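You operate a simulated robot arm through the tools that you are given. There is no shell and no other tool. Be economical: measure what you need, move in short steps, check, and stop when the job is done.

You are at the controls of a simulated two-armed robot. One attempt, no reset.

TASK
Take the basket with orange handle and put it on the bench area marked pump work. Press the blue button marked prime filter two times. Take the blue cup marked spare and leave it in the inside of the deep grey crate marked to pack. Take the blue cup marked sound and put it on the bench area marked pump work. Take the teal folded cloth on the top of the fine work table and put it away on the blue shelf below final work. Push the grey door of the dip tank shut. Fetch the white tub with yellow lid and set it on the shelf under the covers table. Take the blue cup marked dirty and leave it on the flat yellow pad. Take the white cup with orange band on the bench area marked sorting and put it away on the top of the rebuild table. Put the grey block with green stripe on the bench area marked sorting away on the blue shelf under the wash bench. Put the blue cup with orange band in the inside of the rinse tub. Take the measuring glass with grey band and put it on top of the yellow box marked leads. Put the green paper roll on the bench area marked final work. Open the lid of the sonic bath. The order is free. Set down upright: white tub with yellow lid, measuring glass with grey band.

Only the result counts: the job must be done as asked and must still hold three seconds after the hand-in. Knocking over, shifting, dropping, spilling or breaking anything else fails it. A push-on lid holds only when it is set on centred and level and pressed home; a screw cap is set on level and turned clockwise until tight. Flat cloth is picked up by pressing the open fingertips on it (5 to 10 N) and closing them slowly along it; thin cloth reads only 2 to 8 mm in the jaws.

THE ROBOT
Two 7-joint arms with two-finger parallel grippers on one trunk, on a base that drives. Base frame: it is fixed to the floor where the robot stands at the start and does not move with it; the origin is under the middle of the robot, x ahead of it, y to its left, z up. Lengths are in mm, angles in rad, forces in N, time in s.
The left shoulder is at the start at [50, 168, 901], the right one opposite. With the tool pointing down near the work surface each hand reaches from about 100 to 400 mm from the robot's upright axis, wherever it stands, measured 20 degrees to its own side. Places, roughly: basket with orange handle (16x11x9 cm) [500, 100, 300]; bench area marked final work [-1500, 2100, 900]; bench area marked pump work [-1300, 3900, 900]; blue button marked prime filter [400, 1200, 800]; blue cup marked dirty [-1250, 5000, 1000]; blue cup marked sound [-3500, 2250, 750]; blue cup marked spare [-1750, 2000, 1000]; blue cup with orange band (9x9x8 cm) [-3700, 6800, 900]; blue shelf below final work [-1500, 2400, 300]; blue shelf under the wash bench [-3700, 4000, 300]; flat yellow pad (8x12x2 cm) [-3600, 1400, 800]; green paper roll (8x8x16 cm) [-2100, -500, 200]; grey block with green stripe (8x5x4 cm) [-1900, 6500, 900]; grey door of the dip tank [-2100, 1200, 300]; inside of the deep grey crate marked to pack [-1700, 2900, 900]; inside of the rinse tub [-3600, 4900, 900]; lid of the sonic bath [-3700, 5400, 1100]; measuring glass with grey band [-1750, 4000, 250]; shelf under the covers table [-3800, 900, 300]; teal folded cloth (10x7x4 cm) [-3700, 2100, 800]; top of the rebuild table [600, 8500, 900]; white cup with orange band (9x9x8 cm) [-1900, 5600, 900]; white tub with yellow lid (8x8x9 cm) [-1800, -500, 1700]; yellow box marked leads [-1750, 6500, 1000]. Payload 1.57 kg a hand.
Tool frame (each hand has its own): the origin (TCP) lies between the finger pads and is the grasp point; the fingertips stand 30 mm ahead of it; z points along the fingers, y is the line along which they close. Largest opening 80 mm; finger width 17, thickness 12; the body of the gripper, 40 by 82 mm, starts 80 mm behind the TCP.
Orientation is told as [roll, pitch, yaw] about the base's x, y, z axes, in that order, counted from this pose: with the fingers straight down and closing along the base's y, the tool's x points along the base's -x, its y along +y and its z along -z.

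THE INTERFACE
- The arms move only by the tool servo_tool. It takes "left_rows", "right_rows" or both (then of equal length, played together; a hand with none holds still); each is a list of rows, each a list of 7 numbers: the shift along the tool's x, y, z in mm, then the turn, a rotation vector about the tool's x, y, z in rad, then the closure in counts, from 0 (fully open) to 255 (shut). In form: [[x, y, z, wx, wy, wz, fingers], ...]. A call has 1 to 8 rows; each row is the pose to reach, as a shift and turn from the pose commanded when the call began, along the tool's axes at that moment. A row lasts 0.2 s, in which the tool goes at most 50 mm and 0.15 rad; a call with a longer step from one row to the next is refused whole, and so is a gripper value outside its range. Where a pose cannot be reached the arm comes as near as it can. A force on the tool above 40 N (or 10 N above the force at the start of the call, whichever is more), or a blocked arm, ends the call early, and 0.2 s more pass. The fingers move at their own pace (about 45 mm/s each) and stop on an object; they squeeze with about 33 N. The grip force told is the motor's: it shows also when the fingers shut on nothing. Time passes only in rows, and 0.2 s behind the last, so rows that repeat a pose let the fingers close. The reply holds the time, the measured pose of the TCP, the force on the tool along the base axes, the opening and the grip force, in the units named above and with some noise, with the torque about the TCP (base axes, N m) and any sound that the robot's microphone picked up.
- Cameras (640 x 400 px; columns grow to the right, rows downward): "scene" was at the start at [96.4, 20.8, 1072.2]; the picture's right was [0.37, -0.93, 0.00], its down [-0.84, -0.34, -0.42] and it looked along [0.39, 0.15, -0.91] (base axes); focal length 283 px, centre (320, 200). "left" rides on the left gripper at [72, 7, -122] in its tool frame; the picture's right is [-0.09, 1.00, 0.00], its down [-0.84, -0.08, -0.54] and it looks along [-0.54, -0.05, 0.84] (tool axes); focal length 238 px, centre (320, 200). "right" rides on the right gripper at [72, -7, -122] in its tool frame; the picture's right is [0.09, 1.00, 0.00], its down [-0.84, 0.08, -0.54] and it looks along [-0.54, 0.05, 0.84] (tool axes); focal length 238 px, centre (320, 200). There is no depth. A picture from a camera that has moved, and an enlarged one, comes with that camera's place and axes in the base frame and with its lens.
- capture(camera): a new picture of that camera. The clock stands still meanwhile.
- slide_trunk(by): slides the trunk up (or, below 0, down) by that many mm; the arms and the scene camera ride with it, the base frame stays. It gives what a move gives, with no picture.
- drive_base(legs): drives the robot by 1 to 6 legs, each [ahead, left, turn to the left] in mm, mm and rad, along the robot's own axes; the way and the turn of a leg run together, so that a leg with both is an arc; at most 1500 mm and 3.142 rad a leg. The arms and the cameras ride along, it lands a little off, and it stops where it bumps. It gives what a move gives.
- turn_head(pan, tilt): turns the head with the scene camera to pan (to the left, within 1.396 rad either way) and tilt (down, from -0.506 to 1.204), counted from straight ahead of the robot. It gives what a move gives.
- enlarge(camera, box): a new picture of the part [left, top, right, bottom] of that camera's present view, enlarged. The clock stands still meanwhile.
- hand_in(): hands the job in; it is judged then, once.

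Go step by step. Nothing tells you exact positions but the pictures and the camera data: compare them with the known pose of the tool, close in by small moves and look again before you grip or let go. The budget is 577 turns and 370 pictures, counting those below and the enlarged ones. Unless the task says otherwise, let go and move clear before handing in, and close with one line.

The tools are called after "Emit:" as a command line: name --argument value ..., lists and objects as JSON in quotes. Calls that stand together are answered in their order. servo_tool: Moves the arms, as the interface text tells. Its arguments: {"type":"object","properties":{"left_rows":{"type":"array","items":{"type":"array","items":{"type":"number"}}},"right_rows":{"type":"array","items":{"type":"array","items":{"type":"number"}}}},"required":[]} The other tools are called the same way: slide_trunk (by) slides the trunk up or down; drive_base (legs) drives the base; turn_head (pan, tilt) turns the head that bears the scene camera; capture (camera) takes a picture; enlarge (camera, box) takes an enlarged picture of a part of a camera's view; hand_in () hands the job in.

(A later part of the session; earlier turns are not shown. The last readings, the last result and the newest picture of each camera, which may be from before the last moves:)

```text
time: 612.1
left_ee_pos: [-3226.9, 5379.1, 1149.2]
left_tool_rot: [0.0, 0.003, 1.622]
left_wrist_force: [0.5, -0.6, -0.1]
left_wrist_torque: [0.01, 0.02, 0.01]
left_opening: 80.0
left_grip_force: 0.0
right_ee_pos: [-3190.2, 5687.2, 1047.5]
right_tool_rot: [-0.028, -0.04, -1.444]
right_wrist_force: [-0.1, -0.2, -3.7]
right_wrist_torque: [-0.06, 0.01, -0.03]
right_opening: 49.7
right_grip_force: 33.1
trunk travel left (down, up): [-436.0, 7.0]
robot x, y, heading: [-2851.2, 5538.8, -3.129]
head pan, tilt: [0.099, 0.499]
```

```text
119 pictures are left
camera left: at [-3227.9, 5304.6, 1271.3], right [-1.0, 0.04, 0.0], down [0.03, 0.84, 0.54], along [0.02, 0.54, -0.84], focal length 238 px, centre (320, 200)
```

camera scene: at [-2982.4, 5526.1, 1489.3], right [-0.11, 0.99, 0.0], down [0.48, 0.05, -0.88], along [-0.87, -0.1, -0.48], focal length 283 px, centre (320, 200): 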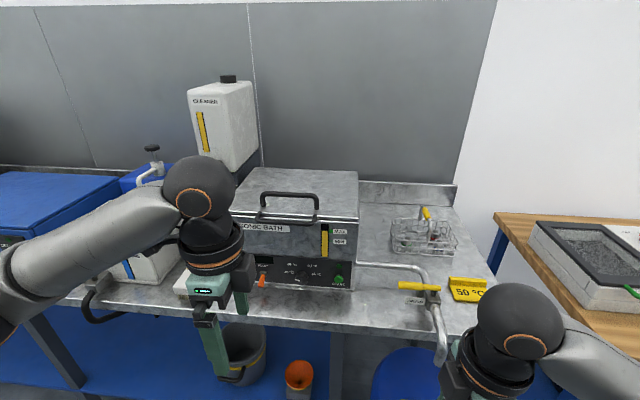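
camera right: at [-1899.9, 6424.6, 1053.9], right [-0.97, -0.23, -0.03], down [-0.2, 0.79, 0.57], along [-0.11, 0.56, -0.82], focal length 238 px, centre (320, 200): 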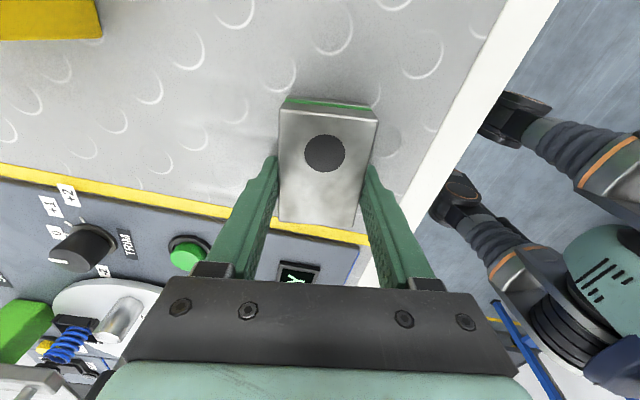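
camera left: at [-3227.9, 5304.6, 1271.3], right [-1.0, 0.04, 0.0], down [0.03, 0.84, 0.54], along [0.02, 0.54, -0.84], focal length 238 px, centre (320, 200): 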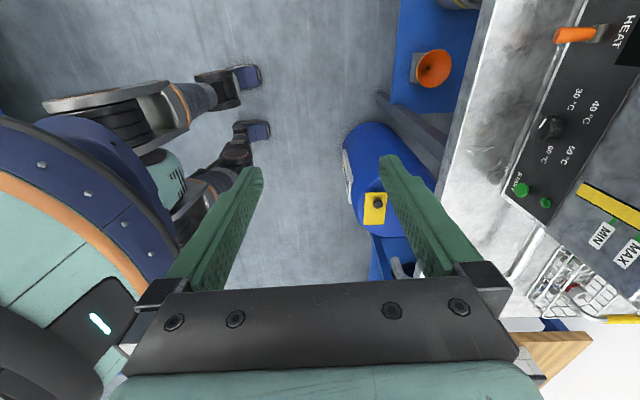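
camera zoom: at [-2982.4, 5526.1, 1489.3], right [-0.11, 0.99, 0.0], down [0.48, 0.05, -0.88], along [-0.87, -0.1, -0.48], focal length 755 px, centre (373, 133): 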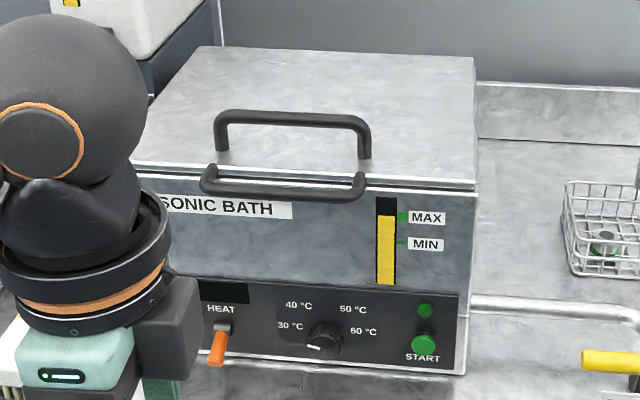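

The lid's front handle bar is at about [-3598, 5369, 1082], with the hinge at the back (x ≈ -3893). I'll point the left fingers forward, closed, to lift from under the front bar and push the lid back.

Emit:
servo_tool --left_rows '[[0, 0, 0, -0.15, 0, 0, 255], [0, 0, 0, -0.3, 0, 0, 255], [0, 0, 0, -0.45, 0, 0, 255], [0, 0, 0, -0.6, 0, 0, 255], [0, 0, 0, -0.75, 0, 0, 255], [0, 0, 0, -0.9, 0, 0, 255], [0, 0, 0, -1.05, 0, 0, 255], [0, 0, 0, -1.2, 0, 0, 255]]'

Emit:
servo_tool --left_rows '[[0, 0, 0, -0.15, 0, 0, 255], [0, 0, 0, -0.3, 0, 0, 255]]'

Emit:
capture --camera "scene"

Emit:
capture --camera "left"

```text
time: 613.9
left_ee_pos: [-3271.5, 5412.3, 1136.4]
left_tool_rot: [1.203, 0.003, 1.624]
left_wrist_force: [0.9, 0.4, -1.0]
left_wrist_torque: [0.02, 0.01, 0.01]
left_opening: 0.0
left_grip_force: 21.5
left hand out of reach, approached as far as the arm can: row 5, 6, 7, 8
right_ee_pos: [-3190.1, 5686.4, 1047.0]
right_tool_rot: [-0.026, -0.037, -1.444]
right_wrist_force: [-0.3, 0.2, -2.7]
right_wrist_torque: [0.0, -0.01, -0.01]
right_opening: 49.5
right_grip_force: 32.7
trunk travel left (down, up): [-436.0, 7.0]
robot x, y, heading: [-2854.7, 5535.9, -3.131]
head pan, tilt: [0.099, 0.499]
```

```text
time: 614.5
left_ee_pos: [-3270.4, 5411.1, 1136.6]
left_tool_rot: [1.501, 0.003, 1.621]
left_wrist_force: [0.2, -0.1, 0.0]
left_wrist_torque: [-0.01, 0.0, 0.02]
left_opening: 0.1
left_grip_force: 21.7
right_ee_pos: [-3189.5, 5686.7, 1047.0]
right_tool_rot: [-0.026, -0.039, -1.445]
right_wrist_force: [0.1, 0.0, -2.6]
right_wrist_torque: [0.0, -0.01, -0.02]
right_opening: 49.7
right_grip_force: 33.2
trunk travel left (down, up): [-436.0, 7.0]
robot x, y, heading: [-2848.7, 5539.8, -3.132]
head pan, tilt: [0.099, 0.499]
```

```text
118 pictures are left
camera scene: at [-2982.3, 5525.9, 1489.4], right [-0.11, 0.99, 0.0], down [0.48, 0.05, -0.88], along [-0.87, -0.1, -0.48], focal length 283 px, centre (320, 200)
```

scene: 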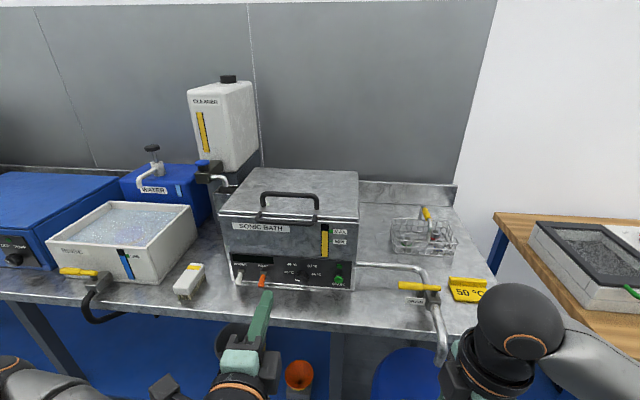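

```text
117 pictures are left
camera left: at [-3144.5, 5343.7, 1150.8], right [-0.07, 0.09, 0.99], down [0.5, 0.86, -0.04], along [-0.86, 0.5, -0.11], focal length 238 px, centre (320, 200)
```

left: 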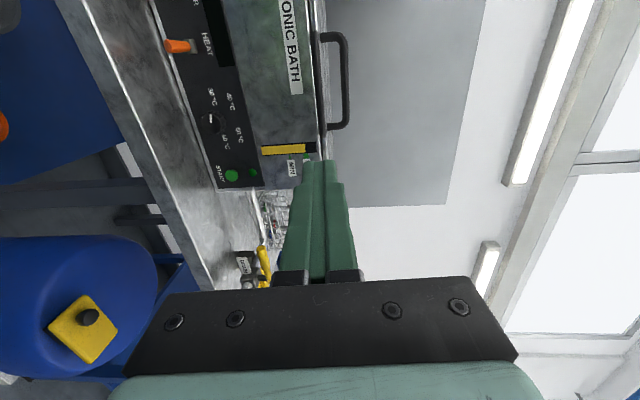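

Emit:
enlarge --camera "left" --box '[250, 0, 410, 160]'

```text
2.50 times, centred on (330, 80) of left
camera zoom: at [-3144.5, 5343.7, 1150.8], right [-0.07, 0.09, 0.99], down [0.5, 0.86, -0.04], along [-0.86, 0.5, -0.11], focal length 596 px, centre (295, 500)
```

zoom: 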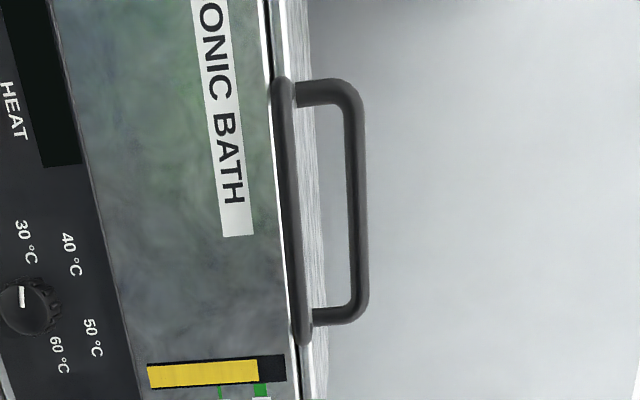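

There are two handles; the front one is a bar at about [-3543, 5377, 1115]. I'll grip it with the jaws closing vertically and swing the lid up around its rear hinge. Approach first.

Emit:
servo_tool --left_rows '[[0, 0, 0, 0, 0, 0, 128], [0, 0, 0, 0, 0, 0, 128]]' --right_rows '[[0, 0, -25, 0, 0, 0, 255], [0, 0, -50, 0, 0, 0, 255]]'

Emit:
drive_base --legs '[[190, 33, 0]]'

Emit:
capture --camera "left"

Emit:
capture --camera "scene"

```text
time: 615.1
left_ee_pos: [-3271.4, 5411.0, 1136.8]
left_tool_rot: [1.501, 0.004, 1.622]
left_wrist_force: [0.2, 0.2, -0.4]
left_wrist_torque: [-0.01, 0.0, -0.04]
left_opening: 39.7
left_grip_force: 0.0
right_ee_pos: [-3189.7, 5690.3, 1098.4]
right_tool_rot: [-0.023, -0.038, -1.442]
right_wrist_force: [-0.5, -0.4, -4.0]
right_wrist_torque: [-0.02, -0.04, -0.02]
right_opening: 49.5
right_grip_force: 32.4
trunk travel left (down, up): [-436.0, 7.0]
robot x, y, heading: [-2851.2, 5539.4, -3.129]
head pan, tilt: [0.099, 0.499]
```

```text
time: 616.6
left_ee_pos: [-3461.9, 5376.4, 1136.4]
left_tool_rot: [1.501, 0.005, 1.623]
left_wrist_force: [-1.1, 1.0, -0.5]
left_wrist_torque: [-0.01, 0.01, -0.02]
left_opening: 39.7
left_grip_force: 0.0
right_ee_pos: [-3379.5, 5654.7, 1097.0]
right_tool_rot: [-0.026, -0.038, -1.442]
right_wrist_force: [0.2, 0.1, -3.1]
right_wrist_torque: [-0.04, 0.01, -0.02]
right_opening: 49.7
right_grip_force: 32.8
trunk travel left (down, up): [-436.0, 7.0]
robot x, y, heading: [-3041.1, 5502.5, -3.135]
head pan, tilt: [0.099, 0.499]
```

```text
115 pictures are left
camera left: at [-3334.8, 5308.6, 1150.7], right [-0.08, 0.09, 0.99], down [0.5, 0.86, -0.04], along [-0.86, 0.5, -0.11], focal length 238 px, centre (320, 200)
```

left: 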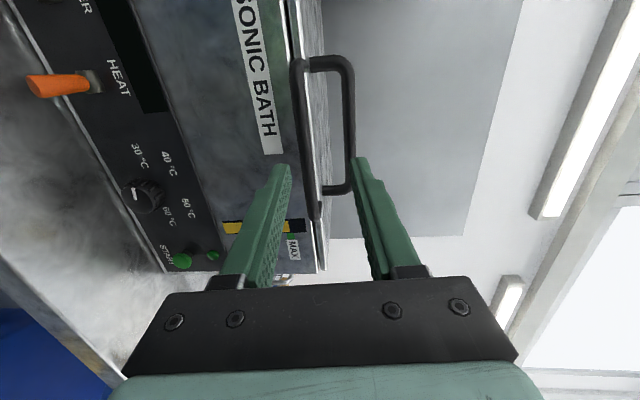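

```text
114 pictures are left
camera scene: at [-3173.0, 5491.0, 1489.3], right [-0.11, 0.99, 0.0], down [0.48, 0.05, -0.88], along [-0.87, -0.1, -0.48], focal length 283 px, centre (320, 200)
```

scene: 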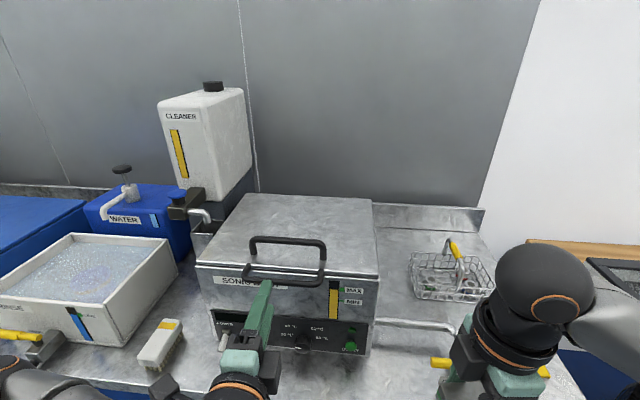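

Emit:
servo_tool --left_rows '[[0, -22, 0, 0, 0, 0, 128], [0, -20, 30, 0, 0, 0, 128], [0, -19, 55, 0, 0, 0, 128]]'

Emit:
capture --camera "left"

```text
time: 617.4
left_ee_pos: [-3513.3, 5372.2, 1113.0]
left_tool_rot: [1.5, 0.004, 1.623]
left_wrist_force: [-0.4, -0.2, 0.7]
left_wrist_torque: [-0.03, 0.04, -0.04]
left_opening: 39.7
left_grip_force: 0.0
right_ee_pos: [-3379.7, 5655.5, 1096.7]
right_tool_rot: [-0.025, -0.04, -1.442]
right_wrist_force: [0.1, -0.4, -2.3]
right_wrist_torque: [-0.06, 0.04, -0.01]
right_opening: 49.6
right_grip_force: 33.0
trunk travel left (down, up): [-436.0, 7.0]
robot x, y, heading: [-3034.8, 5499.4, -3.132]
head pan, tilt: [0.099, 0.499]
```

```text
113 pictures are left
camera left: at [-3387.8, 5305.7, 1128.4], right [-0.07, 0.09, 0.99], down [0.5, 0.86, -0.04], along [-0.86, 0.5, -0.11], focal length 238 px, centre (320, 200)
```

left: 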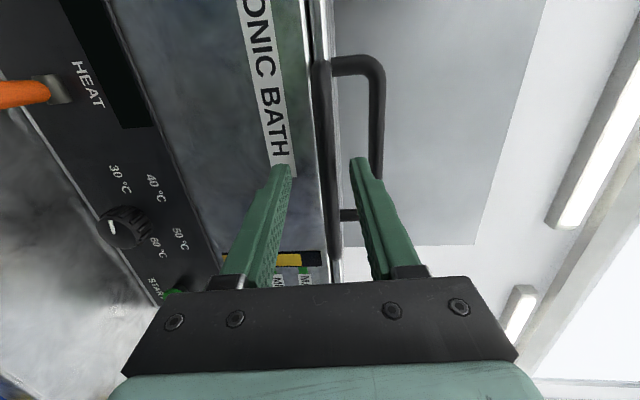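

Emit:
servo_tool --left_rows '[[0, 4, 15, 0, 0, 0, 128], [0, 5, 28, 0, 0, 0, 128], [0, 5, 28, 0, 0, 0, 200], [0, 5, 28, 0, 0, 0, 255], [0, 5, 28, 0, 0, 0, 255]]'

Emit:
capture --camera "left"

```text
time: 618.5
left_ee_pos: [-3537.5, 5371.6, 1110.7]
left_tool_rot: [1.481, 0.005, 1.619]
left_wrist_force: [15.3, -3.3, -0.2]
left_wrist_torque: [-0.03, -0.81, -0.11]
left_opening: 25.5
left_grip_force: 18.0
right_ee_pos: [-3377.3, 5653.0, 1097.6]
right_tool_rot: [-0.027, -0.037, -1.441]
right_wrist_force: [0.2, 0.0, -2.9]
right_wrist_torque: [-0.05, -0.03, -0.02]
right_opening: 49.8
right_grip_force: 33.3
trunk travel left (down, up): [-436.0, 7.0]
robot x, y, heading: [-3041.7, 5497.7, -3.13]
head pan, tilt: [0.099, 0.499]
stopped in row 5 (left hand): the force on the tool passed its limit (the readings are from after the stop); the commanded pose is now the measured one
```

```text
112 pictures are left
camera left: at [-3410.9, 5304.9, 1127.5], right [-0.09, 0.09, 0.99], down [0.51, 0.86, -0.03], along [-0.86, 0.5, -0.13], focal length 238 px, centre (320, 200)
```

left: 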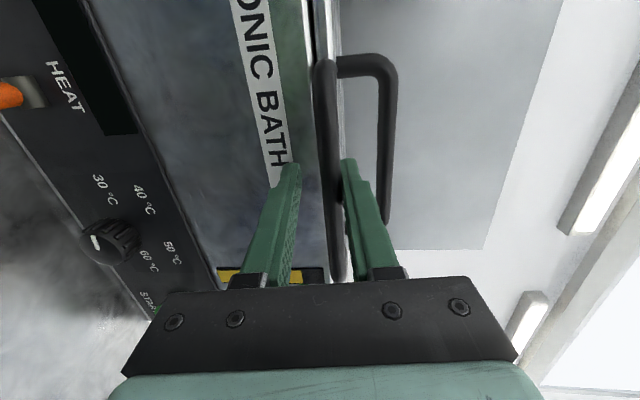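

Emit:
servo_tool --left_rows '[[0, 0, -5, 0, 0, 0, 128], [0, 6, -5, 0, 0, 0, 128], [0, 6, -5, 0, 0, 0, 200], [0, 6, -5, 0, 0, 0, 255], [0, 6, -5, 0, 0, 0, 255], [0, 6, -5, 0, 0, 0, 255]]'

Emit:
capture --camera "left"

```text
time: 619.9
left_ee_pos: [-3536.6, 5373.4, 1117.7]
left_tool_rot: [1.484, 0.006, 1.619]
left_wrist_force: [-2.5, -0.2, 1.1]
left_wrist_torque: [0.06, 0.0, -0.2]
left_opening: 11.7
left_grip_force: 28.8
right_ee_pos: [-3379.2, 5654.7, 1097.9]
right_tool_rot: [-0.025, -0.038, -1.44]
right_wrist_force: [-0.1, 0.0, -3.5]
right_wrist_torque: [-0.04, 0.0, -0.04]
right_opening: 49.6
right_grip_force: 32.6
trunk travel left (down, up): [-436.0, 7.0]
robot x, y, heading: [-3041.7, 5499.8, -3.128]
head pan, tilt: [0.099, 0.499]
```

```text
111 pictures are left
camera left: at [-3409.8, 5305.5, 1134.4], right [-0.09, 0.09, 0.99], down [0.51, 0.86, -0.03], along [-0.86, 0.5, -0.12], focal length 238 px, centre (320, 200)
```

left: 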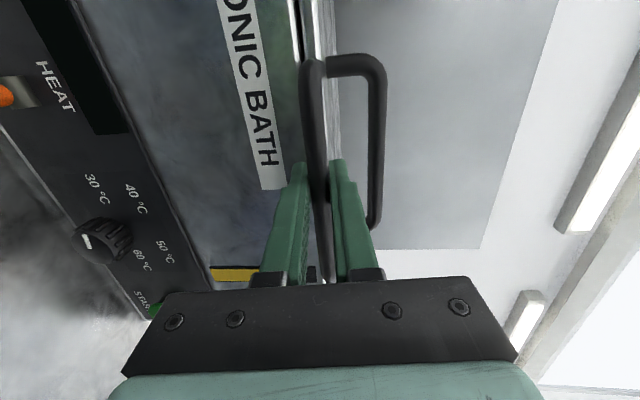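

The bar is gripped (11.7 mm), but the base must be nearer to follow the arc. Release, close the distance by 100 mm, and regrip.

Emit:
servo_tool --left_rows '[[0, 0, 0, 0, 0, 0, 200], [0, 0, 0, 0, 0, 0, 128], [0, 0, -30, 0, 0, 0, 128], [0, 0, -70, 0, 0, 0, 128], [0, 0, -100, 0, 0, 0, 128]]'

Emit:
drive_base --legs '[[100, 0, 0]]'

Emit:
capture --camera "left"

```text
time: 621.1
left_ee_pos: [-3444.3, 5370.7, 1131.6]
left_tool_rot: [1.51, 0.018, 1.649]
left_wrist_force: [-0.1, -0.5, 0.2]
left_wrist_torque: [0.0, -0.03, -0.01]
left_opening: 39.7
left_grip_force: 0.0
right_ee_pos: [-3379.4, 5654.4, 1096.2]
right_tool_rot: [-0.023, -0.038, -1.442]
right_wrist_force: [0.2, -0.4, -2.0]
right_wrist_torque: [-0.02, 0.0, 0.01]
right_opening: 49.7
right_grip_force: 32.9
trunk travel left (down, up): [-436.0, 7.0]
robot x, y, heading: [-3039.9, 5505.6, -3.133]
head pan, tilt: [0.099, 0.499]
```

```text
time: 622.3
left_ee_pos: [-3537.1, 5368.3, 1131.0]
left_tool_rot: [1.506, 0.017, 1.652]
left_wrist_force: [20.0, 2.9, 0.6]
left_wrist_torque: [0.11, -0.45, -0.19]
left_opening: 40.9
left_grip_force: 0.2
right_ee_pos: [-3471.6, 5653.3, 1097.5]
right_tool_rot: [-0.027, -0.039, -1.441]
right_wrist_force: [-0.9, 0.0, -3.2]
right_wrist_torque: [-0.04, 0.01, 0.02]
right_opening: 49.5
right_grip_force: 33.0
trunk travel left (down, up): [-436.0, 7.0]
robot x, y, heading: [-3134.6, 5501.1, -3.127]
head pan, tilt: [0.099, 0.499]
stopped in leg 1: the force on the tool passed its limit (the readings are from after the stop); the commanded pose is now the measured one
```

```text
110 pictures are left
camera left: at [-3408.4, 5305.9, 1146.6], right [-0.07, 0.1, 0.99], down [0.48, 0.88, -0.06], along [-0.88, 0.47, -0.11], focal length 238 px, centre (320, 200)
```

left: 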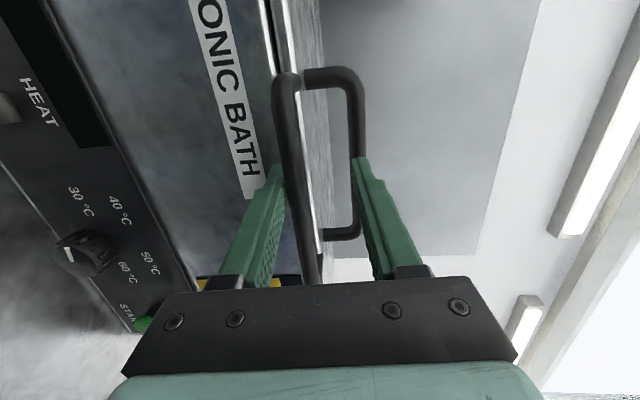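

Emit:
servo_tool --left_rows '[[0, 0, -20, 0, 0, 0, 128], [0, -13, -20, 0, 0, 0, 128], [0, -13, -5, 0, 0, 0, 128], [0, -13, 2, 0, 0, 0, 128]]'

Emit:
capture --camera "left"

```text
time: 622.7
left_ee_pos: [-3536.7, 5360.1, 1142.6]
left_tool_rot: [1.543, 0.025, 1.694]
left_wrist_force: [28.0, 15.5, -5.5]
left_wrist_torque: [0.45, -0.99, -0.57]
left_opening: 44.8
left_grip_force: 2.8
left hand out of reach, approached as far as the arm can: row 1
right_ee_pos: [-3471.0, 5655.7, 1097.4]
right_tool_rot: [-0.027, -0.04, -1.444]
right_wrist_force: [0.4, -0.6, -3.2]
right_wrist_torque: [0.02, 0.03, 0.0]
right_opening: 49.4
right_grip_force: 33.2
trunk travel left (down, up): [-436.0, 7.0]
robot x, y, heading: [-3135.8, 5503.6, -3.132]
head pan, tilt: [0.099, 0.499]
stopped in row 2 (left hand): the force on the tool passed its limit (the readings are from after the stop); the commanded pose is now the measured one
```

```text
109 pictures are left
camera left: at [-3405.1, 5302.0, 1152.9], right [-0.04, 0.11, 0.99], down [0.44, 0.9, -0.08], along [-0.9, 0.43, -0.09], focal length 238 px, centre (320, 200)
```

left: 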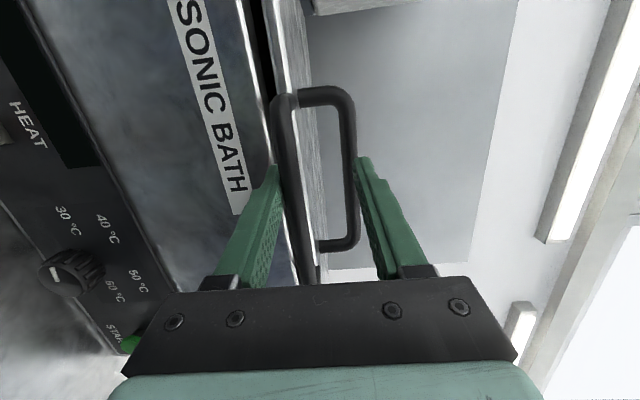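

Emit:
drive_base --legs '[[-70, 0, 0]]'

Emit:
servo_tool --left_rows '[[0, -10, 20, 0.02, 0, 0, 128], [0, -25, 35, 0.04, 0, 0, 128]]'

Emit:
capture --camera "left"

```text
time: 623.8
left_ee_pos: [-3469.9, 5356.3, 1143.3]
left_tool_rot: [1.546, 0.024, 1.701]
left_wrist_force: [0.8, 0.0, 0.5]
left_wrist_torque: [0.02, -0.05, -0.01]
left_opening: 39.8
left_grip_force: 0.1
right_ee_pos: [-3404.5, 5654.9, 1097.2]
right_tool_rot: [-0.025, -0.039, -1.443]
right_wrist_force: [0.6, -0.1, -2.1]
right_wrist_torque: [-0.02, 0.01, 0.0]
right_opening: 49.6
right_grip_force: 33.4
trunk travel left (down, up): [-436.0, 7.0]
robot x, y, heading: [-3067.6, 5506.4, -3.125]
head pan, tilt: [0.099, 0.499]
```

```text
time: 624.4
left_ee_pos: [-3506.5, 5351.8, 1115.4]
left_tool_rot: [1.507, 0.025, 1.704]
left_wrist_force: [-0.1, 0.0, -0.6]
left_wrist_torque: [0.02, 0.03, -0.03]
left_opening: 40.0
left_grip_force: 0.1
right_ee_pos: [-3404.3, 5654.3, 1098.1]
right_tool_rot: [-0.023, -0.039, -1.443]
right_wrist_force: [0.0, 0.1, -2.8]
right_wrist_torque: [-0.04, -0.03, -0.03]
right_opening: 49.7
right_grip_force: 32.9
trunk travel left (down, up): [-436.0, 7.0]
robot x, y, heading: [-3068.7, 5502.7, -3.13]
head pan, tilt: [0.099, 0.499]
```

```text
108 pictures are left
camera left: at [-3373.4, 5295.6, 1131.3], right [-0.08, 0.11, 0.99], down [0.43, 0.9, -0.06], along [-0.9, 0.42, -0.12], focal length 238 px, centre (320, 200)
```

left: 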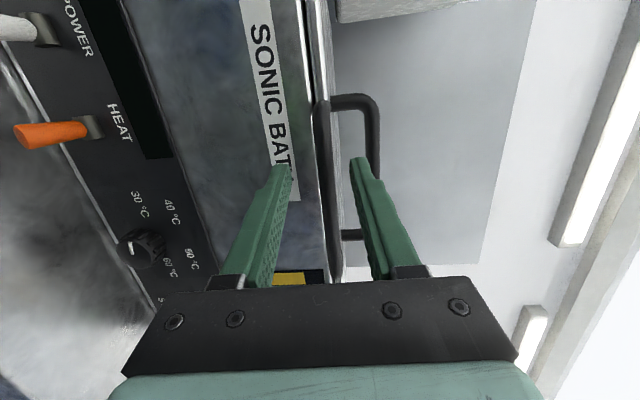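

Emit:
servo_tool --left_rows '[[-9, 5, 12, 0, 0, 0, 128], [-18, 7, 30, 0, 0, 0, 128], [-18, 7, 30, 0, 0, 0, 200], [-18, 7, 30, 0, 0, 0, 255], [-18, 7, 30, 0, 0, 0, 255], [-18, 7, 30, 0, 0, 0, 255]]'

Emit:
capture --camera "left"

```text
time: 625.8
left_ee_pos: [-3536.3, 5366.7, 1125.3]
left_tool_rot: [1.516, 0.019, 1.702]
left_wrist_force: [8.9, -0.2, 3.0]
left_wrist_torque: [0.49, 0.22, -0.19]
left_opening: 11.6
left_grip_force: 28.8
right_ee_pos: [-3402.9, 5654.7, 1096.8]
right_tool_rot: [-0.025, -0.038, -1.444]
right_wrist_force: [0.0, -0.7, -2.9]
right_wrist_torque: [-0.04, -0.03, -0.01]
right_opening: 49.8
right_grip_force: 33.3
trunk travel left (down, up): [-436.0, 7.0]
robot x, y, heading: [-3067.3, 5504.7, -3.13]
head pan, tilt: [0.099, 0.499]
```

```text
107 pictures are left
camera left: at [-3404.4, 5310.0, 1138.8], right [-0.07, 0.1, 0.99], down [0.43, 0.9, -0.06], along [-0.9, 0.42, -0.11], focal length 238 px, centre (320, 200)
```

left: 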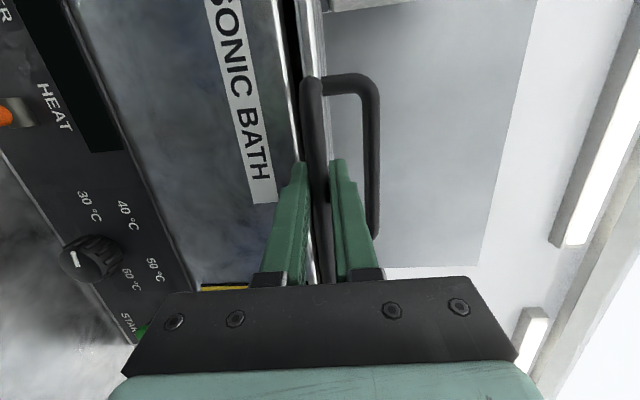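

Gripped with the lid just cracked open. Follow the arc upward.

Emit:
servo_tool --left_rows '[[0, 45, 0, 0, 0, 0, 255], [-1.5, 90, 7, 0, 0, 0, 255], [-3.4, 133, 19, 0, 0, 0, 255], [-6, 175, 36, 0, 0, 0, 255]]'

Emit:
capture --camera "scene"

```text
time: 626.8
left_ee_pos: [-3587.0, 5367.6, 1293.4]
left_tool_rot: [1.504, 0.024, 1.706]
left_wrist_force: [-4.5, -6.8, -1.7]
left_wrist_torque: [0.42, 0.1, 0.45]
left_opening: 11.9
left_grip_force: 29.2
right_ee_pos: [-3406.9, 5654.2, 1096.1]
right_tool_rot: [-0.024, -0.037, -1.445]
right_wrist_force: [0.3, -0.2, -3.2]
right_wrist_torque: [-0.01, -0.01, 0.02]
right_opening: 49.8
right_grip_force: 33.0
trunk travel left (down, up): [-436.0, 7.0]
robot x, y, heading: [-3065.5, 5502.6, -3.128]
head pan, tilt: [0.099, 0.499]
```

```text
106 pictures are left
camera scene: at [-3197.4, 5489.6, 1489.2], right [-0.11, 0.99, 0.0], down [0.48, 0.05, -0.88], along [-0.87, -0.1, -0.48], focal length 283 px, centre (320, 200)
```

scene: 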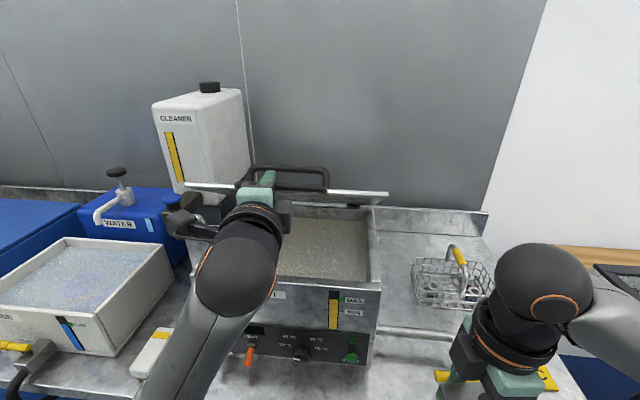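

Emit:
servo_tool --left_rows '[[-3.3, 39, 22.6, 0, 0, 0, 255], [-7.2, 74.7, 50, 0, 0, 0, 255], [-11.6, 106.5, 82, 0, 0, 0, 255], [-16.5, 133.8, 117.6, 0, 0, 0, 255]]'

Emit:
capture --camera "scene"

```text
time: 627.8
left_ee_pos: [-3717.7, 5368.8, 1412.8]
left_tool_rot: [1.492, 0.025, 1.705]
left_wrist_force: [-7.7, -9.6, -15.3]
left_wrist_torque: [0.3, -0.02, 0.43]
left_opening: 11.9
left_grip_force: 29.3
right_ee_pos: [-3407.4, 5652.7, 1096.6]
right_tool_rot: [-0.02, -0.036, -1.443]
right_wrist_force: [0.2, -0.3, -2.7]
right_wrist_torque: [0.01, 0.0, 0.0]
right_opening: 49.8
right_grip_force: 33.2
trunk travel left (down, up): [-436.0, 7.0]
robot x, y, heading: [-3070.8, 5500.8, -3.128]
head pan, tilt: [0.099, 0.499]
```

```text
105 pictures are left
camera scene: at [-3200.0, 5488.7, 1488.7], right [-0.11, 0.99, 0.0], down [0.48, 0.06, -0.88], along [-0.87, -0.1, -0.48], focal length 283 px, centre (320, 200)
```

scene: 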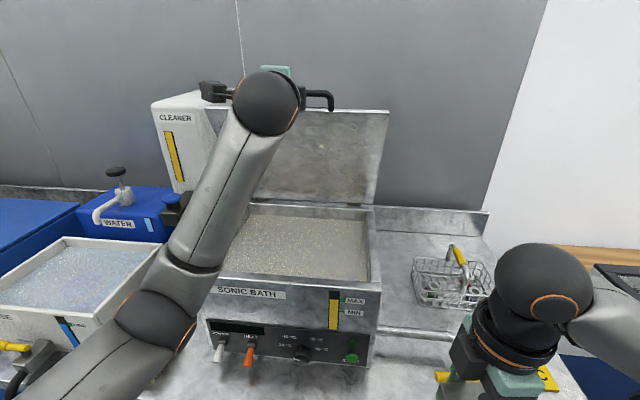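

Emit:
servo_tool --left_rows '[[-5, 17, 39, 0, 0, 0, 255], [-11, 32, 80, 0, 0, 0, 255], [-16, 42, 123, 0, 0, 0, 255]]'

Emit:
capture --camera "scene"

```text
time: 628.5
left_ee_pos: [-3842.4, 5369.1, 1445.3]
left_tool_rot: [1.492, 0.022, 1.706]
left_wrist_force: [-1.3, -8.6, -14.3]
left_wrist_torque: [0.35, -0.03, -0.01]
left_opening: 11.6
left_grip_force: 29.1
right_ee_pos: [-3407.1, 5653.3, 1096.1]
right_tool_rot: [-0.021, -0.037, -1.444]
right_wrist_force: [0.1, -0.3, -3.4]
right_wrist_torque: [-0.04, -0.03, -0.02]
right_opening: 49.4
right_grip_force: 32.7
trunk travel left (down, up): [-436.0, 7.0]
robot x, y, heading: [-3065.5, 5503.6, -3.127]
head pan, tilt: [0.099, 0.499]
```

```text
104 pictures are left
camera scene: at [-3198.8, 5489.2, 1488.9], right [-0.11, 0.99, 0.0], down [0.48, 0.05, -0.88], along [-0.87, -0.1, -0.48], focal length 283 px, centre (320, 200)
```

scene: 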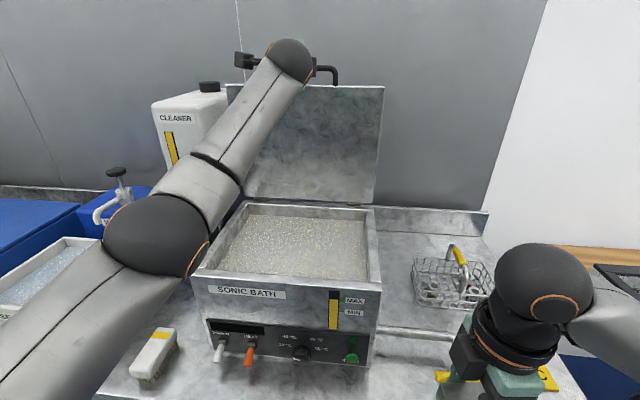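

Emit:
drive_base --legs '[[45, 0, 0]]'

Emit:
capture --camera "scene"

```text
time: 629.4
left_ee_pos: [-3859.1, 5371.0, 1444.3]
left_tool_rot: [1.482, 0.023, 1.709]
left_wrist_force: [-0.5, -1.2, 1.9]
left_wrist_torque: [0.35, -0.03, 0.05]
left_opening: 11.7
left_grip_force: 28.9
right_ee_pos: [-3420.6, 5655.1, 1096.8]
right_tool_rot: [-0.023, -0.036, -1.441]
right_wrist_force: [0.2, -0.4, -3.1]
right_wrist_torque: [-0.04, -0.02, -0.03]
right_opening: 49.7
right_grip_force: 33.0
trunk travel left (down, up): [-436.0, 7.0]
robot x, y, heading: [-3083.4, 5502.4, -3.13]
head pan, tilt: [0.099, 0.499]
stopped in leg 1: the force on the tool passed its limit (the readings are from after the stop); the commanded pose is now the measured one
```

```text
103 pictures are left
camera scene: at [-3214.1, 5490.6, 1489.5], right [-0.11, 0.99, 0.0], down [0.48, 0.05, -0.88], along [-0.87, -0.1, -0.48], focal length 283 px, centre (320, 200)
```

scene: 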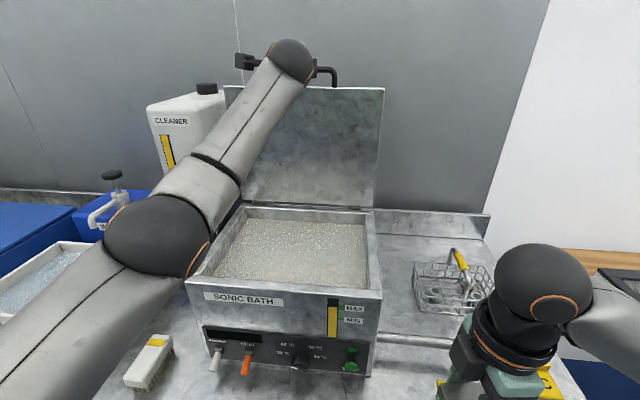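

Emit:
servo_tool --left_rows '[[0, 0, 8, 0, 0, 0, 255], [0, -2, 16, 0, 0, 0, 255], [0, -4, 24, 0, 0, 0, 255]]'

Emit:
capture --camera "left"

```text
time: 630.2
left_ee_pos: [-3866.4, 5369.2, 1443.3]
left_tool_rot: [1.498, 0.025, 1.704]
left_wrist_force: [21.3, 5.1, 8.3]
left_wrist_torque: [0.52, -0.08, -0.25]
left_opening: 11.8
left_grip_force: 28.8
left hand out of reach, approached as far as the arm can: row 2, 3
right_ee_pos: [-3417.9, 5655.3, 1098.9]
right_tool_rot: [-0.026, -0.04, -1.441]
right_wrist_force: [0.6, -1.3, -3.4]
right_wrist_torque: [-0.06, -0.02, 0.0]
right_opening: 49.6
right_grip_force: 33.0
trunk travel left (down, up): [-436.0, 7.0]
robot x, y, heading: [-3083.1, 5505.1, -3.131]
head pan, tilt: [0.099, 0.499]
```

```text
102 pictures are left
camera left: at [-3735.2, 5313.3, 1460.4], right [-0.08, 0.1, 0.99], down [0.43, 0.9, -0.06], along [-0.9, 0.42, -0.12], focal length 238 px, centre (320, 200)
```

left: 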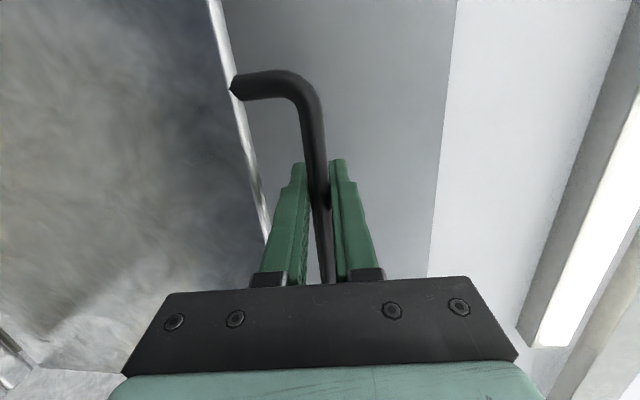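

The lid is at its stop, nearly vertical. Release and check whether it stays.

Emit:
servo_tool --left_rows '[[0, 0, -2, 0, 0, 0, 220], [0, 0, -2, 0, 0, 0, 190], [0, 0, -2, 0, 0, 0, 150], [0, 0, -2, 0, 0, 0, 128]]'

Emit:
capture --camera "left"

```text
time: 631.2
left_ee_pos: [-3868.0, 5366.4, 1438.8]
left_tool_rot: [1.491, 0.024, 1.71]
left_wrist_force: [1.5, 0.9, 16.4]
left_wrist_torque: [0.15, -0.1, -0.02]
left_opening: 25.7
left_grip_force: 0.1
right_ee_pos: [-3419.8, 5655.0, 1097.0]
right_tool_rot: [-0.024, -0.039, -1.441]
right_wrist_force: [0.3, 0.1, -3.2]
right_wrist_torque: [-0.03, 0.01, 0.01]
right_opening: 49.7
right_grip_force: 33.9
trunk travel left (down, up): [-436.0, 7.0]
robot x, y, heading: [-3083.1, 5501.2, -3.128]
head pan, tilt: [0.099, 0.499]
```

```text
101 pictures are left
camera left: at [-3736.8, 5310.3, 1456.2], right [-0.1, 0.1, 0.99], down [0.43, 0.9, -0.05], along [-0.9, 0.42, -0.13], focal length 238 px, centre (320, 200)
```

left: 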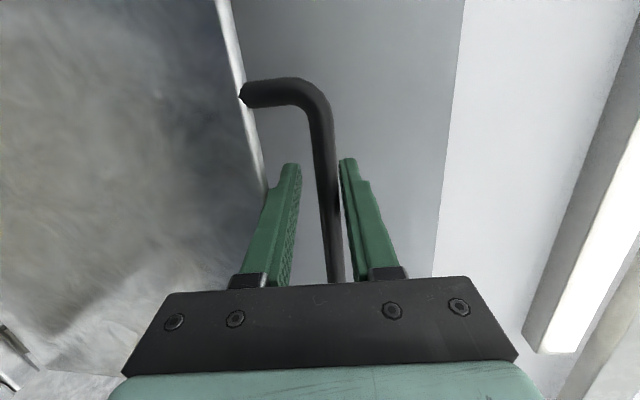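

Emit:
servo_tool --left_rows '[[0, 5, 0, 0, 0, 0, 100], [0, 7, 0, 0, 0, 0, 80], [0, 7, 0, 0, 0, 0, 80]]'

Emit:
capture --camera "left"

```text
time: 632.0
left_ee_pos: [-3868.1, 5366.6, 1445.8]
left_tool_rot: [1.49, 0.024, 1.709]
left_wrist_force: [0.7, -1.5, 16.2]
left_wrist_torque: [0.17, -0.13, -0.06]
left_opening: 40.0
left_grip_force: 0.1
right_ee_pos: [-3420.3, 5654.6, 1096.7]
right_tool_rot: [-0.024, -0.036, -1.441]
right_wrist_force: [0.5, -0.1, -2.6]
right_wrist_torque: [-0.02, -0.02, 0.01]
right_opening: 49.7
right_grip_force: 32.9
trunk travel left (down, up): [-436.0, 7.0]
robot x, y, heading: [-3081.7, 5502.7, -3.126]
head pan, tilt: [0.099, 0.499]
```

```text
100 pictures are left
camera left: at [-3737.1, 5310.3, 1463.4], right [-0.09, 0.1, 0.99], down [0.43, 0.9, -0.05], along [-0.9, 0.42, -0.13], focal length 238 px, centre (320, 200)
```

left: 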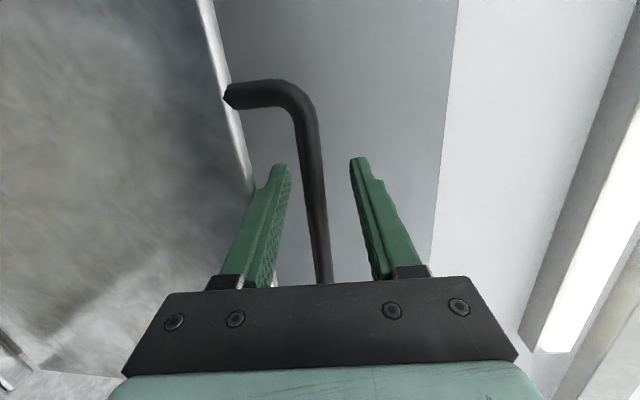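

Emit:
servo_tool --left_rows '[[0, 6, 0, 0, 0, 0, 80], [0, 9, -10, 0, 0, 0, 80], [0, 10, -30, 0, 0, 0, 80], [0, 10, -60, 0, 0, 0, 80]]'

Emit:
capture --camera "left"

Emit:
capture --camera "scene"

```text
time: 633.0
left_ee_pos: [-3812.0, 5372.8, 1455.1]
left_tool_rot: [1.481, 0.025, 1.71]
left_wrist_force: [1.2, 0.2, 0.6]
left_wrist_torque: [0.01, -0.01, -0.03]
left_opening: 55.0
left_grip_force: 0.1
left hand out of reach, approached as far as the arm can: row 1
right_ee_pos: [-3422.2, 5654.3, 1095.8]
right_tool_rot: [-0.022, -0.036, -1.442]
right_wrist_force: [-0.6, 0.0, -2.8]
right_wrist_torque: [0.0, -0.02, 0.0]
right_opening: 49.5
right_grip_force: 32.9
trunk travel left (down, up): [-436.0, 7.0]
robot x, y, heading: [-3085.8, 5504.2, -3.126]
head pan, tilt: [0.099, 0.499]
```

```text
99 pictures are left
camera left: at [-3681.6, 5317.8, 1474.8], right [-0.1, 0.1, 0.99], down [0.43, 0.9, -0.05], along [-0.9, 0.42, -0.14], focal length 238 px, centre (320, 200)
```

left: 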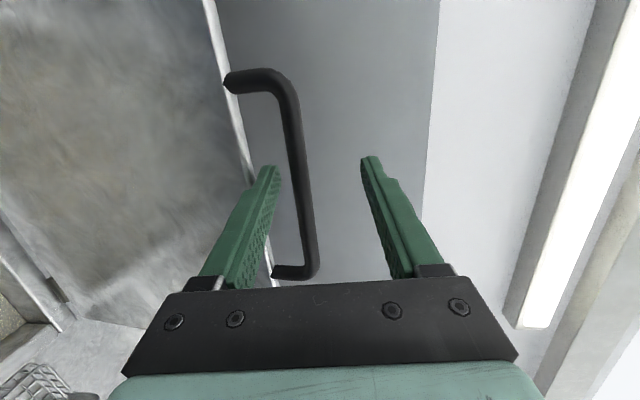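

```text
98 pictures are left
camera scene: at [-3213.6, 5490.8, 1489.4], right [-0.11, 0.99, 0.0], down [0.48, 0.05, -0.88], along [-0.87, -0.1, -0.48], focal length 283 px, centre (320, 200)
```

scene: 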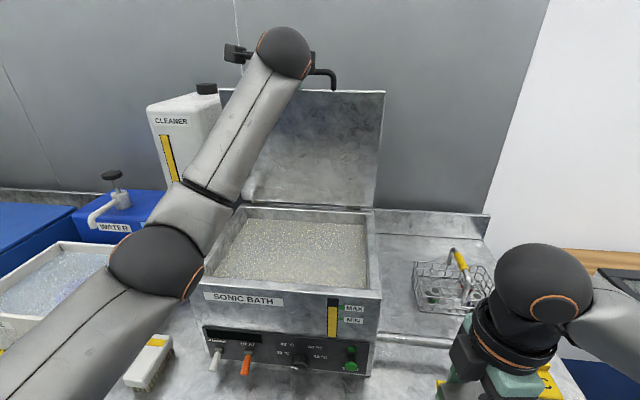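

The lid holds open. Back away and bring the left hand down to a travel pose.

Emit:
drive_base --legs '[[-420, 0, 0]]'

Emit:
servo_tool --left_rows '[[0, -32, -35, 0, 0, 0, 0], [0, -64, -70, 0, 0, 0, 0], [0, -96, -105, 0, 0, 0, 0], [0, -128, -140, 0, 0, 0, 0], [0, -160, -175, 0, 0, 0, 0], [0, -192, -210, 0, 0, 0, 0], [0, -224, -240, 0, 0, 0, 0], [0, -256, -270, 0, 0, 0, 0]]'

Emit:
servo_tool --left_rows '[[0, -20, 0, 0.15, 0, 0, 0], [0, -40, 0, 0.3, 0, 0, 0], [0, -60, 0, 0.45, 0, 0, 0], [0, -80, 0, 0.6, 0, 0, 0], [0, -100, 0, 0.75, 0, 0, 0], [0, -120, 0, 0.9, 0, 0, 0], [0, -140, 0, 1.05, 0, 0, 0], [0, -160, 0, 1.2, 0, 0, 0]]'

Emit:
capture --camera "scene"

```text
time: 635.6
left_ee_pos: [-3390.8, 5378.4, 1458.5]
left_tool_rot: [1.482, 0.024, 1.709]
left_wrist_force: [-0.7, -0.1, -0.4]
left_wrist_torque: [0.02, -0.01, -0.02]
left_opening: 54.7
left_grip_force: 0.2
right_ee_pos: [-3000.4, 5660.1, 1096.9]
right_tool_rot: [-0.022, -0.037, -1.441]
right_wrist_force: [0.8, 0.8, -2.9]
right_wrist_torque: [-0.06, 0.0, -0.01]
right_opening: 49.6
right_grip_force: 33.1
trunk travel left (down, up): [-436.0, 7.0]
robot x, y, heading: [-2660.2, 5508.3, -3.128]
head pan, tilt: [0.099, 0.499]
```

```text
time: 637.4
left_ee_pos: [-3101.9, 5411.9, 1226.2]
left_tool_rot: [1.485, 0.025, 1.709]
left_wrist_force: [0.6, 0.1, 0.0]
left_wrist_torque: [-0.02, 0.02, -0.01]
left_opening: 80.1
left_grip_force: 0.0
right_ee_pos: [-3000.2, 5659.2, 1097.7]
right_tool_rot: [-0.023, -0.036, -1.441]
right_wrist_force: [0.3, 0.4, -1.8]
right_wrist_torque: [-0.03, 0.0, -0.02]
right_opening: 49.5
right_grip_force: 33.4
trunk travel left (down, up): [-436.0, 7.0]
robot x, y, heading: [-2658.4, 5505.6, -3.127]
head pan, tilt: [0.099, 0.499]
```

```text
time: 638.5
left_ee_pos: [-3109.4, 5338.2, 1131.2]
left_tool_rot: [0.926, 0.238, 1.835]
left_wrist_force: [-0.1, -0.5, -0.9]
left_wrist_torque: [0.01, -0.01, -0.01]
left_opening: 79.9
left_grip_force: 0.0
right_ee_pos: [-2998.6, 5659.4, 1096.4]
right_tool_rot: [-0.022, -0.036, -1.441]
right_wrist_force: [0.0, 0.1, -3.5]
right_wrist_torque: [-0.04, -0.02, 0.04]
right_opening: 49.6
right_grip_force: 32.9
trunk travel left (down, up): [-436.0, 7.0]
robot x, y, heading: [-2666.0, 5506.5, -3.128]
head pan, tilt: [0.099, 0.499]
stopped in row 5 (left hand): the arm was blocked; the commanded pose is now the measured one
```

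```text
97 pictures are left
camera scene: at [-2792.2, 5496.2, 1489.4], right [-0.11, 0.99, 0.0], down [0.48, 0.05, -0.88], along [-0.87, -0.1, -0.48], focal length 283 px, centre (320, 200)
```

scene: 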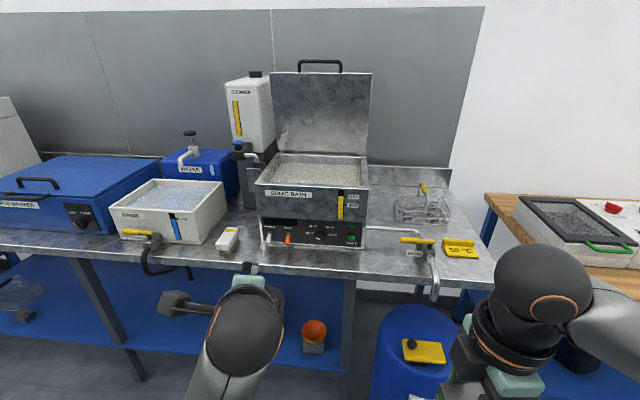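

Emit:
servo_tool --left_rows '[[10, -20, 15, 0.13, 0, 0, 0], [20, -40, 30, 0.26, 0, 0, 0], [30, -60, 45, 0.39, 0, 0, 0], [40, -80, 60, 0.52, 0, 0, 0], [50, -100, 75, 0.65, 0, 0, 0], [60, -120, 90, 0.78, 0, 0, 0], [60, -130, 95, 0.92, 0, 0, 0]]'

Emit:
turn_head --pan 0.4 --tilt 1.0

Emit:
capture --camera "scene"

```text
time: 639.1
left_ee_pos: [-3106.9, 5245.6, 1096.9]
left_tool_rot: [0.743, 0.404, 1.938]
left_wrist_force: [-0.4, 1.4, 0.3]
left_wrist_torque: [-0.01, -0.02, 0.0]
left_opening: 79.6
left_grip_force: 0.1
right_ee_pos: [-2999.5, 5659.5, 1096.1]
right_tool_rot: [-0.021, -0.036, -1.442]
right_wrist_force: [0.8, 0.3, -2.6]
right_wrist_torque: [-0.02, 0.03, 0.03]
right_opening: 49.5
right_grip_force: 32.8
trunk travel left (down, up): [-436.0, 7.0]
robot x, y, heading: [-2661.2, 5509.6, -3.13]
head pan, tilt: [0.099, 0.499]
stopped in row 3 (left hand): the arm was blocked; the commanded pose is now the measured one
```

```text
time: 640.0
left_ee_pos: [-3105.5, 5244.5, 1096.4]
left_tool_rot: [0.746, 0.403, 1.937]
left_wrist_force: [-0.3, 0.4, 0.2]
left_wrist_torque: [0.0, 0.02, -0.01]
left_opening: 80.1
left_grip_force: 0.0
right_ee_pos: [-3001.3, 5659.7, 1096.9]
right_tool_rot: [-0.023, -0.037, -1.44]
right_wrist_force: [-0.1, -0.7, -4.2]
right_wrist_torque: [-0.03, -0.01, 0.01]
right_opening: 49.4
right_grip_force: 32.8
trunk travel left (down, up): [-436.0, 7.0]
robot x, y, heading: [-2659.5, 5505.6, -3.127]
head pan, tilt: [0.4, 1.0]
```

```text
96 pictures are left
camera scene: at [-2765.8, 5478.3, 1448.3], right [-0.4, 0.92, 0.0], down [0.77, 0.34, -0.54], along [-0.5, -0.22, -0.84], focal length 283 px, centre (320, 200)
```

scene: 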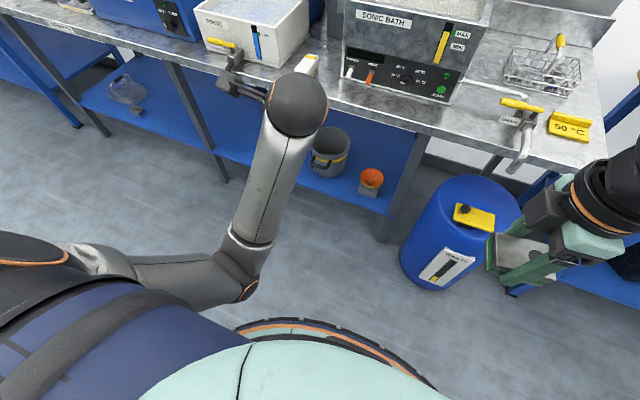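

Emit:
servo_tool --left_rows '[[-19, 10, -1, -0.059, -0.094, 0.101, 0], [-39, 19, -5, -0.118, -0.187, 0.2025, 0], [-60, 25, -11, -0.176, -0.281, 0.304, 0], [-80, 30, -19, -0.235, -0.374, 0.405, 0], [-99, 30, -29, -0.294, -0.468, 0.506, 0], [-118, 29, -41, -0.353, -0.562, 0.6075, 0]]'

Emit:
capture --camera "scene"

```text
time: 641.5
left_ee_pos: [-3146.2, 5367.5, 1094.7]
left_tool_rot: [0.746, 0.399, 1.034]
left_wrist_force: [0.1, 0.5, 0.6]
left_wrist_torque: [0.01, 0.02, -0.01]
left_opening: 79.9
left_grip_force: 0.2
right_ee_pos: [-3000.0, 5660.2, 1096.6]
right_tool_rot: [-0.024, -0.038, -1.44]
right_wrist_force: [0.1, 0.6, -2.8]
right_wrist_torque: [-0.03, 0.01, 0.0]
right_opening: 49.3
right_grip_force: 33.4
trunk travel left (down, up): [-436.0, 7.0]
robot x, y, heading: [-2661.6, 5505.3, -3.126]
head pan, tilt: [0.4, 1.0]
```

```text
95 pictures are left
camera scene: at [-2765.8, 5478.1, 1448.3], right [-0.4, 0.92, 0.0], down [0.77, 0.34, -0.54], along [-0.49, -0.22, -0.84], focal length 283 px, centre (320, 200)
```

scene: 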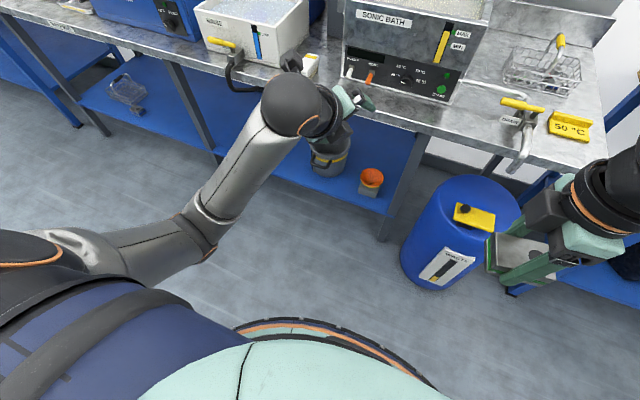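

Emit:
servo_tool --left_rows '[[-9, -18, 0, 0.105, -0.0175, -0.092, 0], [-17, -36, 0, 0.209, -0.035, -0.184, 0], [-26, -53, 0, 0.314, -0.052, -0.276, 0], [-35, -71, 0, 0.418, -0.07, -0.3675, 0], [-44, -89, 0, 0.523, -0.087, -0.459, 0], [-52, -107, 0, 0.6275, -0.105, -0.551, 0], [-61, -124, 0, 0.732, -0.122, -0.643, 0], [-70, -142, 0, 0.8367, -0.14, -0.735, 0]]'

Emit:
capture --camera "scene"

```text
time: 643.2
left_ee_pos: [-3043.6, 5336.2, 979.7]
left_tool_rot: [-0.001, -0.001, 1.664]
left_wrist_force: [0.2, 1.0, -1.0]
left_wrist_torque: [-0.01, 0.01, 0.0]
left_opening: 79.9
left_grip_force: 0.1
right_ee_pos: [-3000.5, 5659.3, 1096.3]
right_tool_rot: [-0.023, -0.037, -1.442]
right_wrist_force: [0.1, -0.2, -3.8]
right_wrist_torque: [-0.03, -0.02, 0.0]
right_opening: 49.5
right_grip_force: 33.2
trunk travel left (down, up): [-436.0, 7.0]
robot x, y, heading: [-2663.3, 5510.4, -3.127]
head pan, tilt: [0.4, 1.0]
```

```text
94 pictures are left
camera scene: at [-2765.8, 5478.1, 1448.3], right [-0.4, 0.92, 0.0], down [0.77, 0.34, -0.54], along [-0.49, -0.22, -0.84], focal length 283 px, centre (320, 200)
```

scene: 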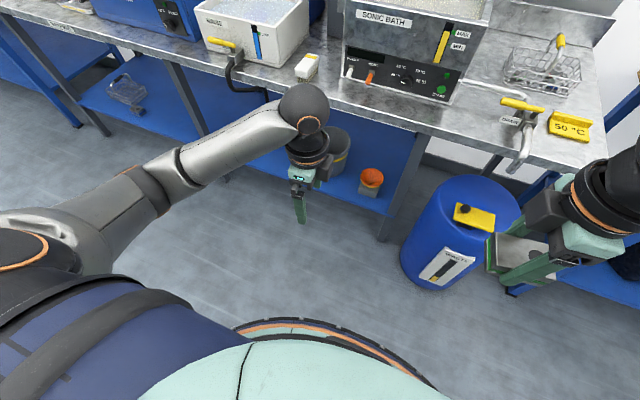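

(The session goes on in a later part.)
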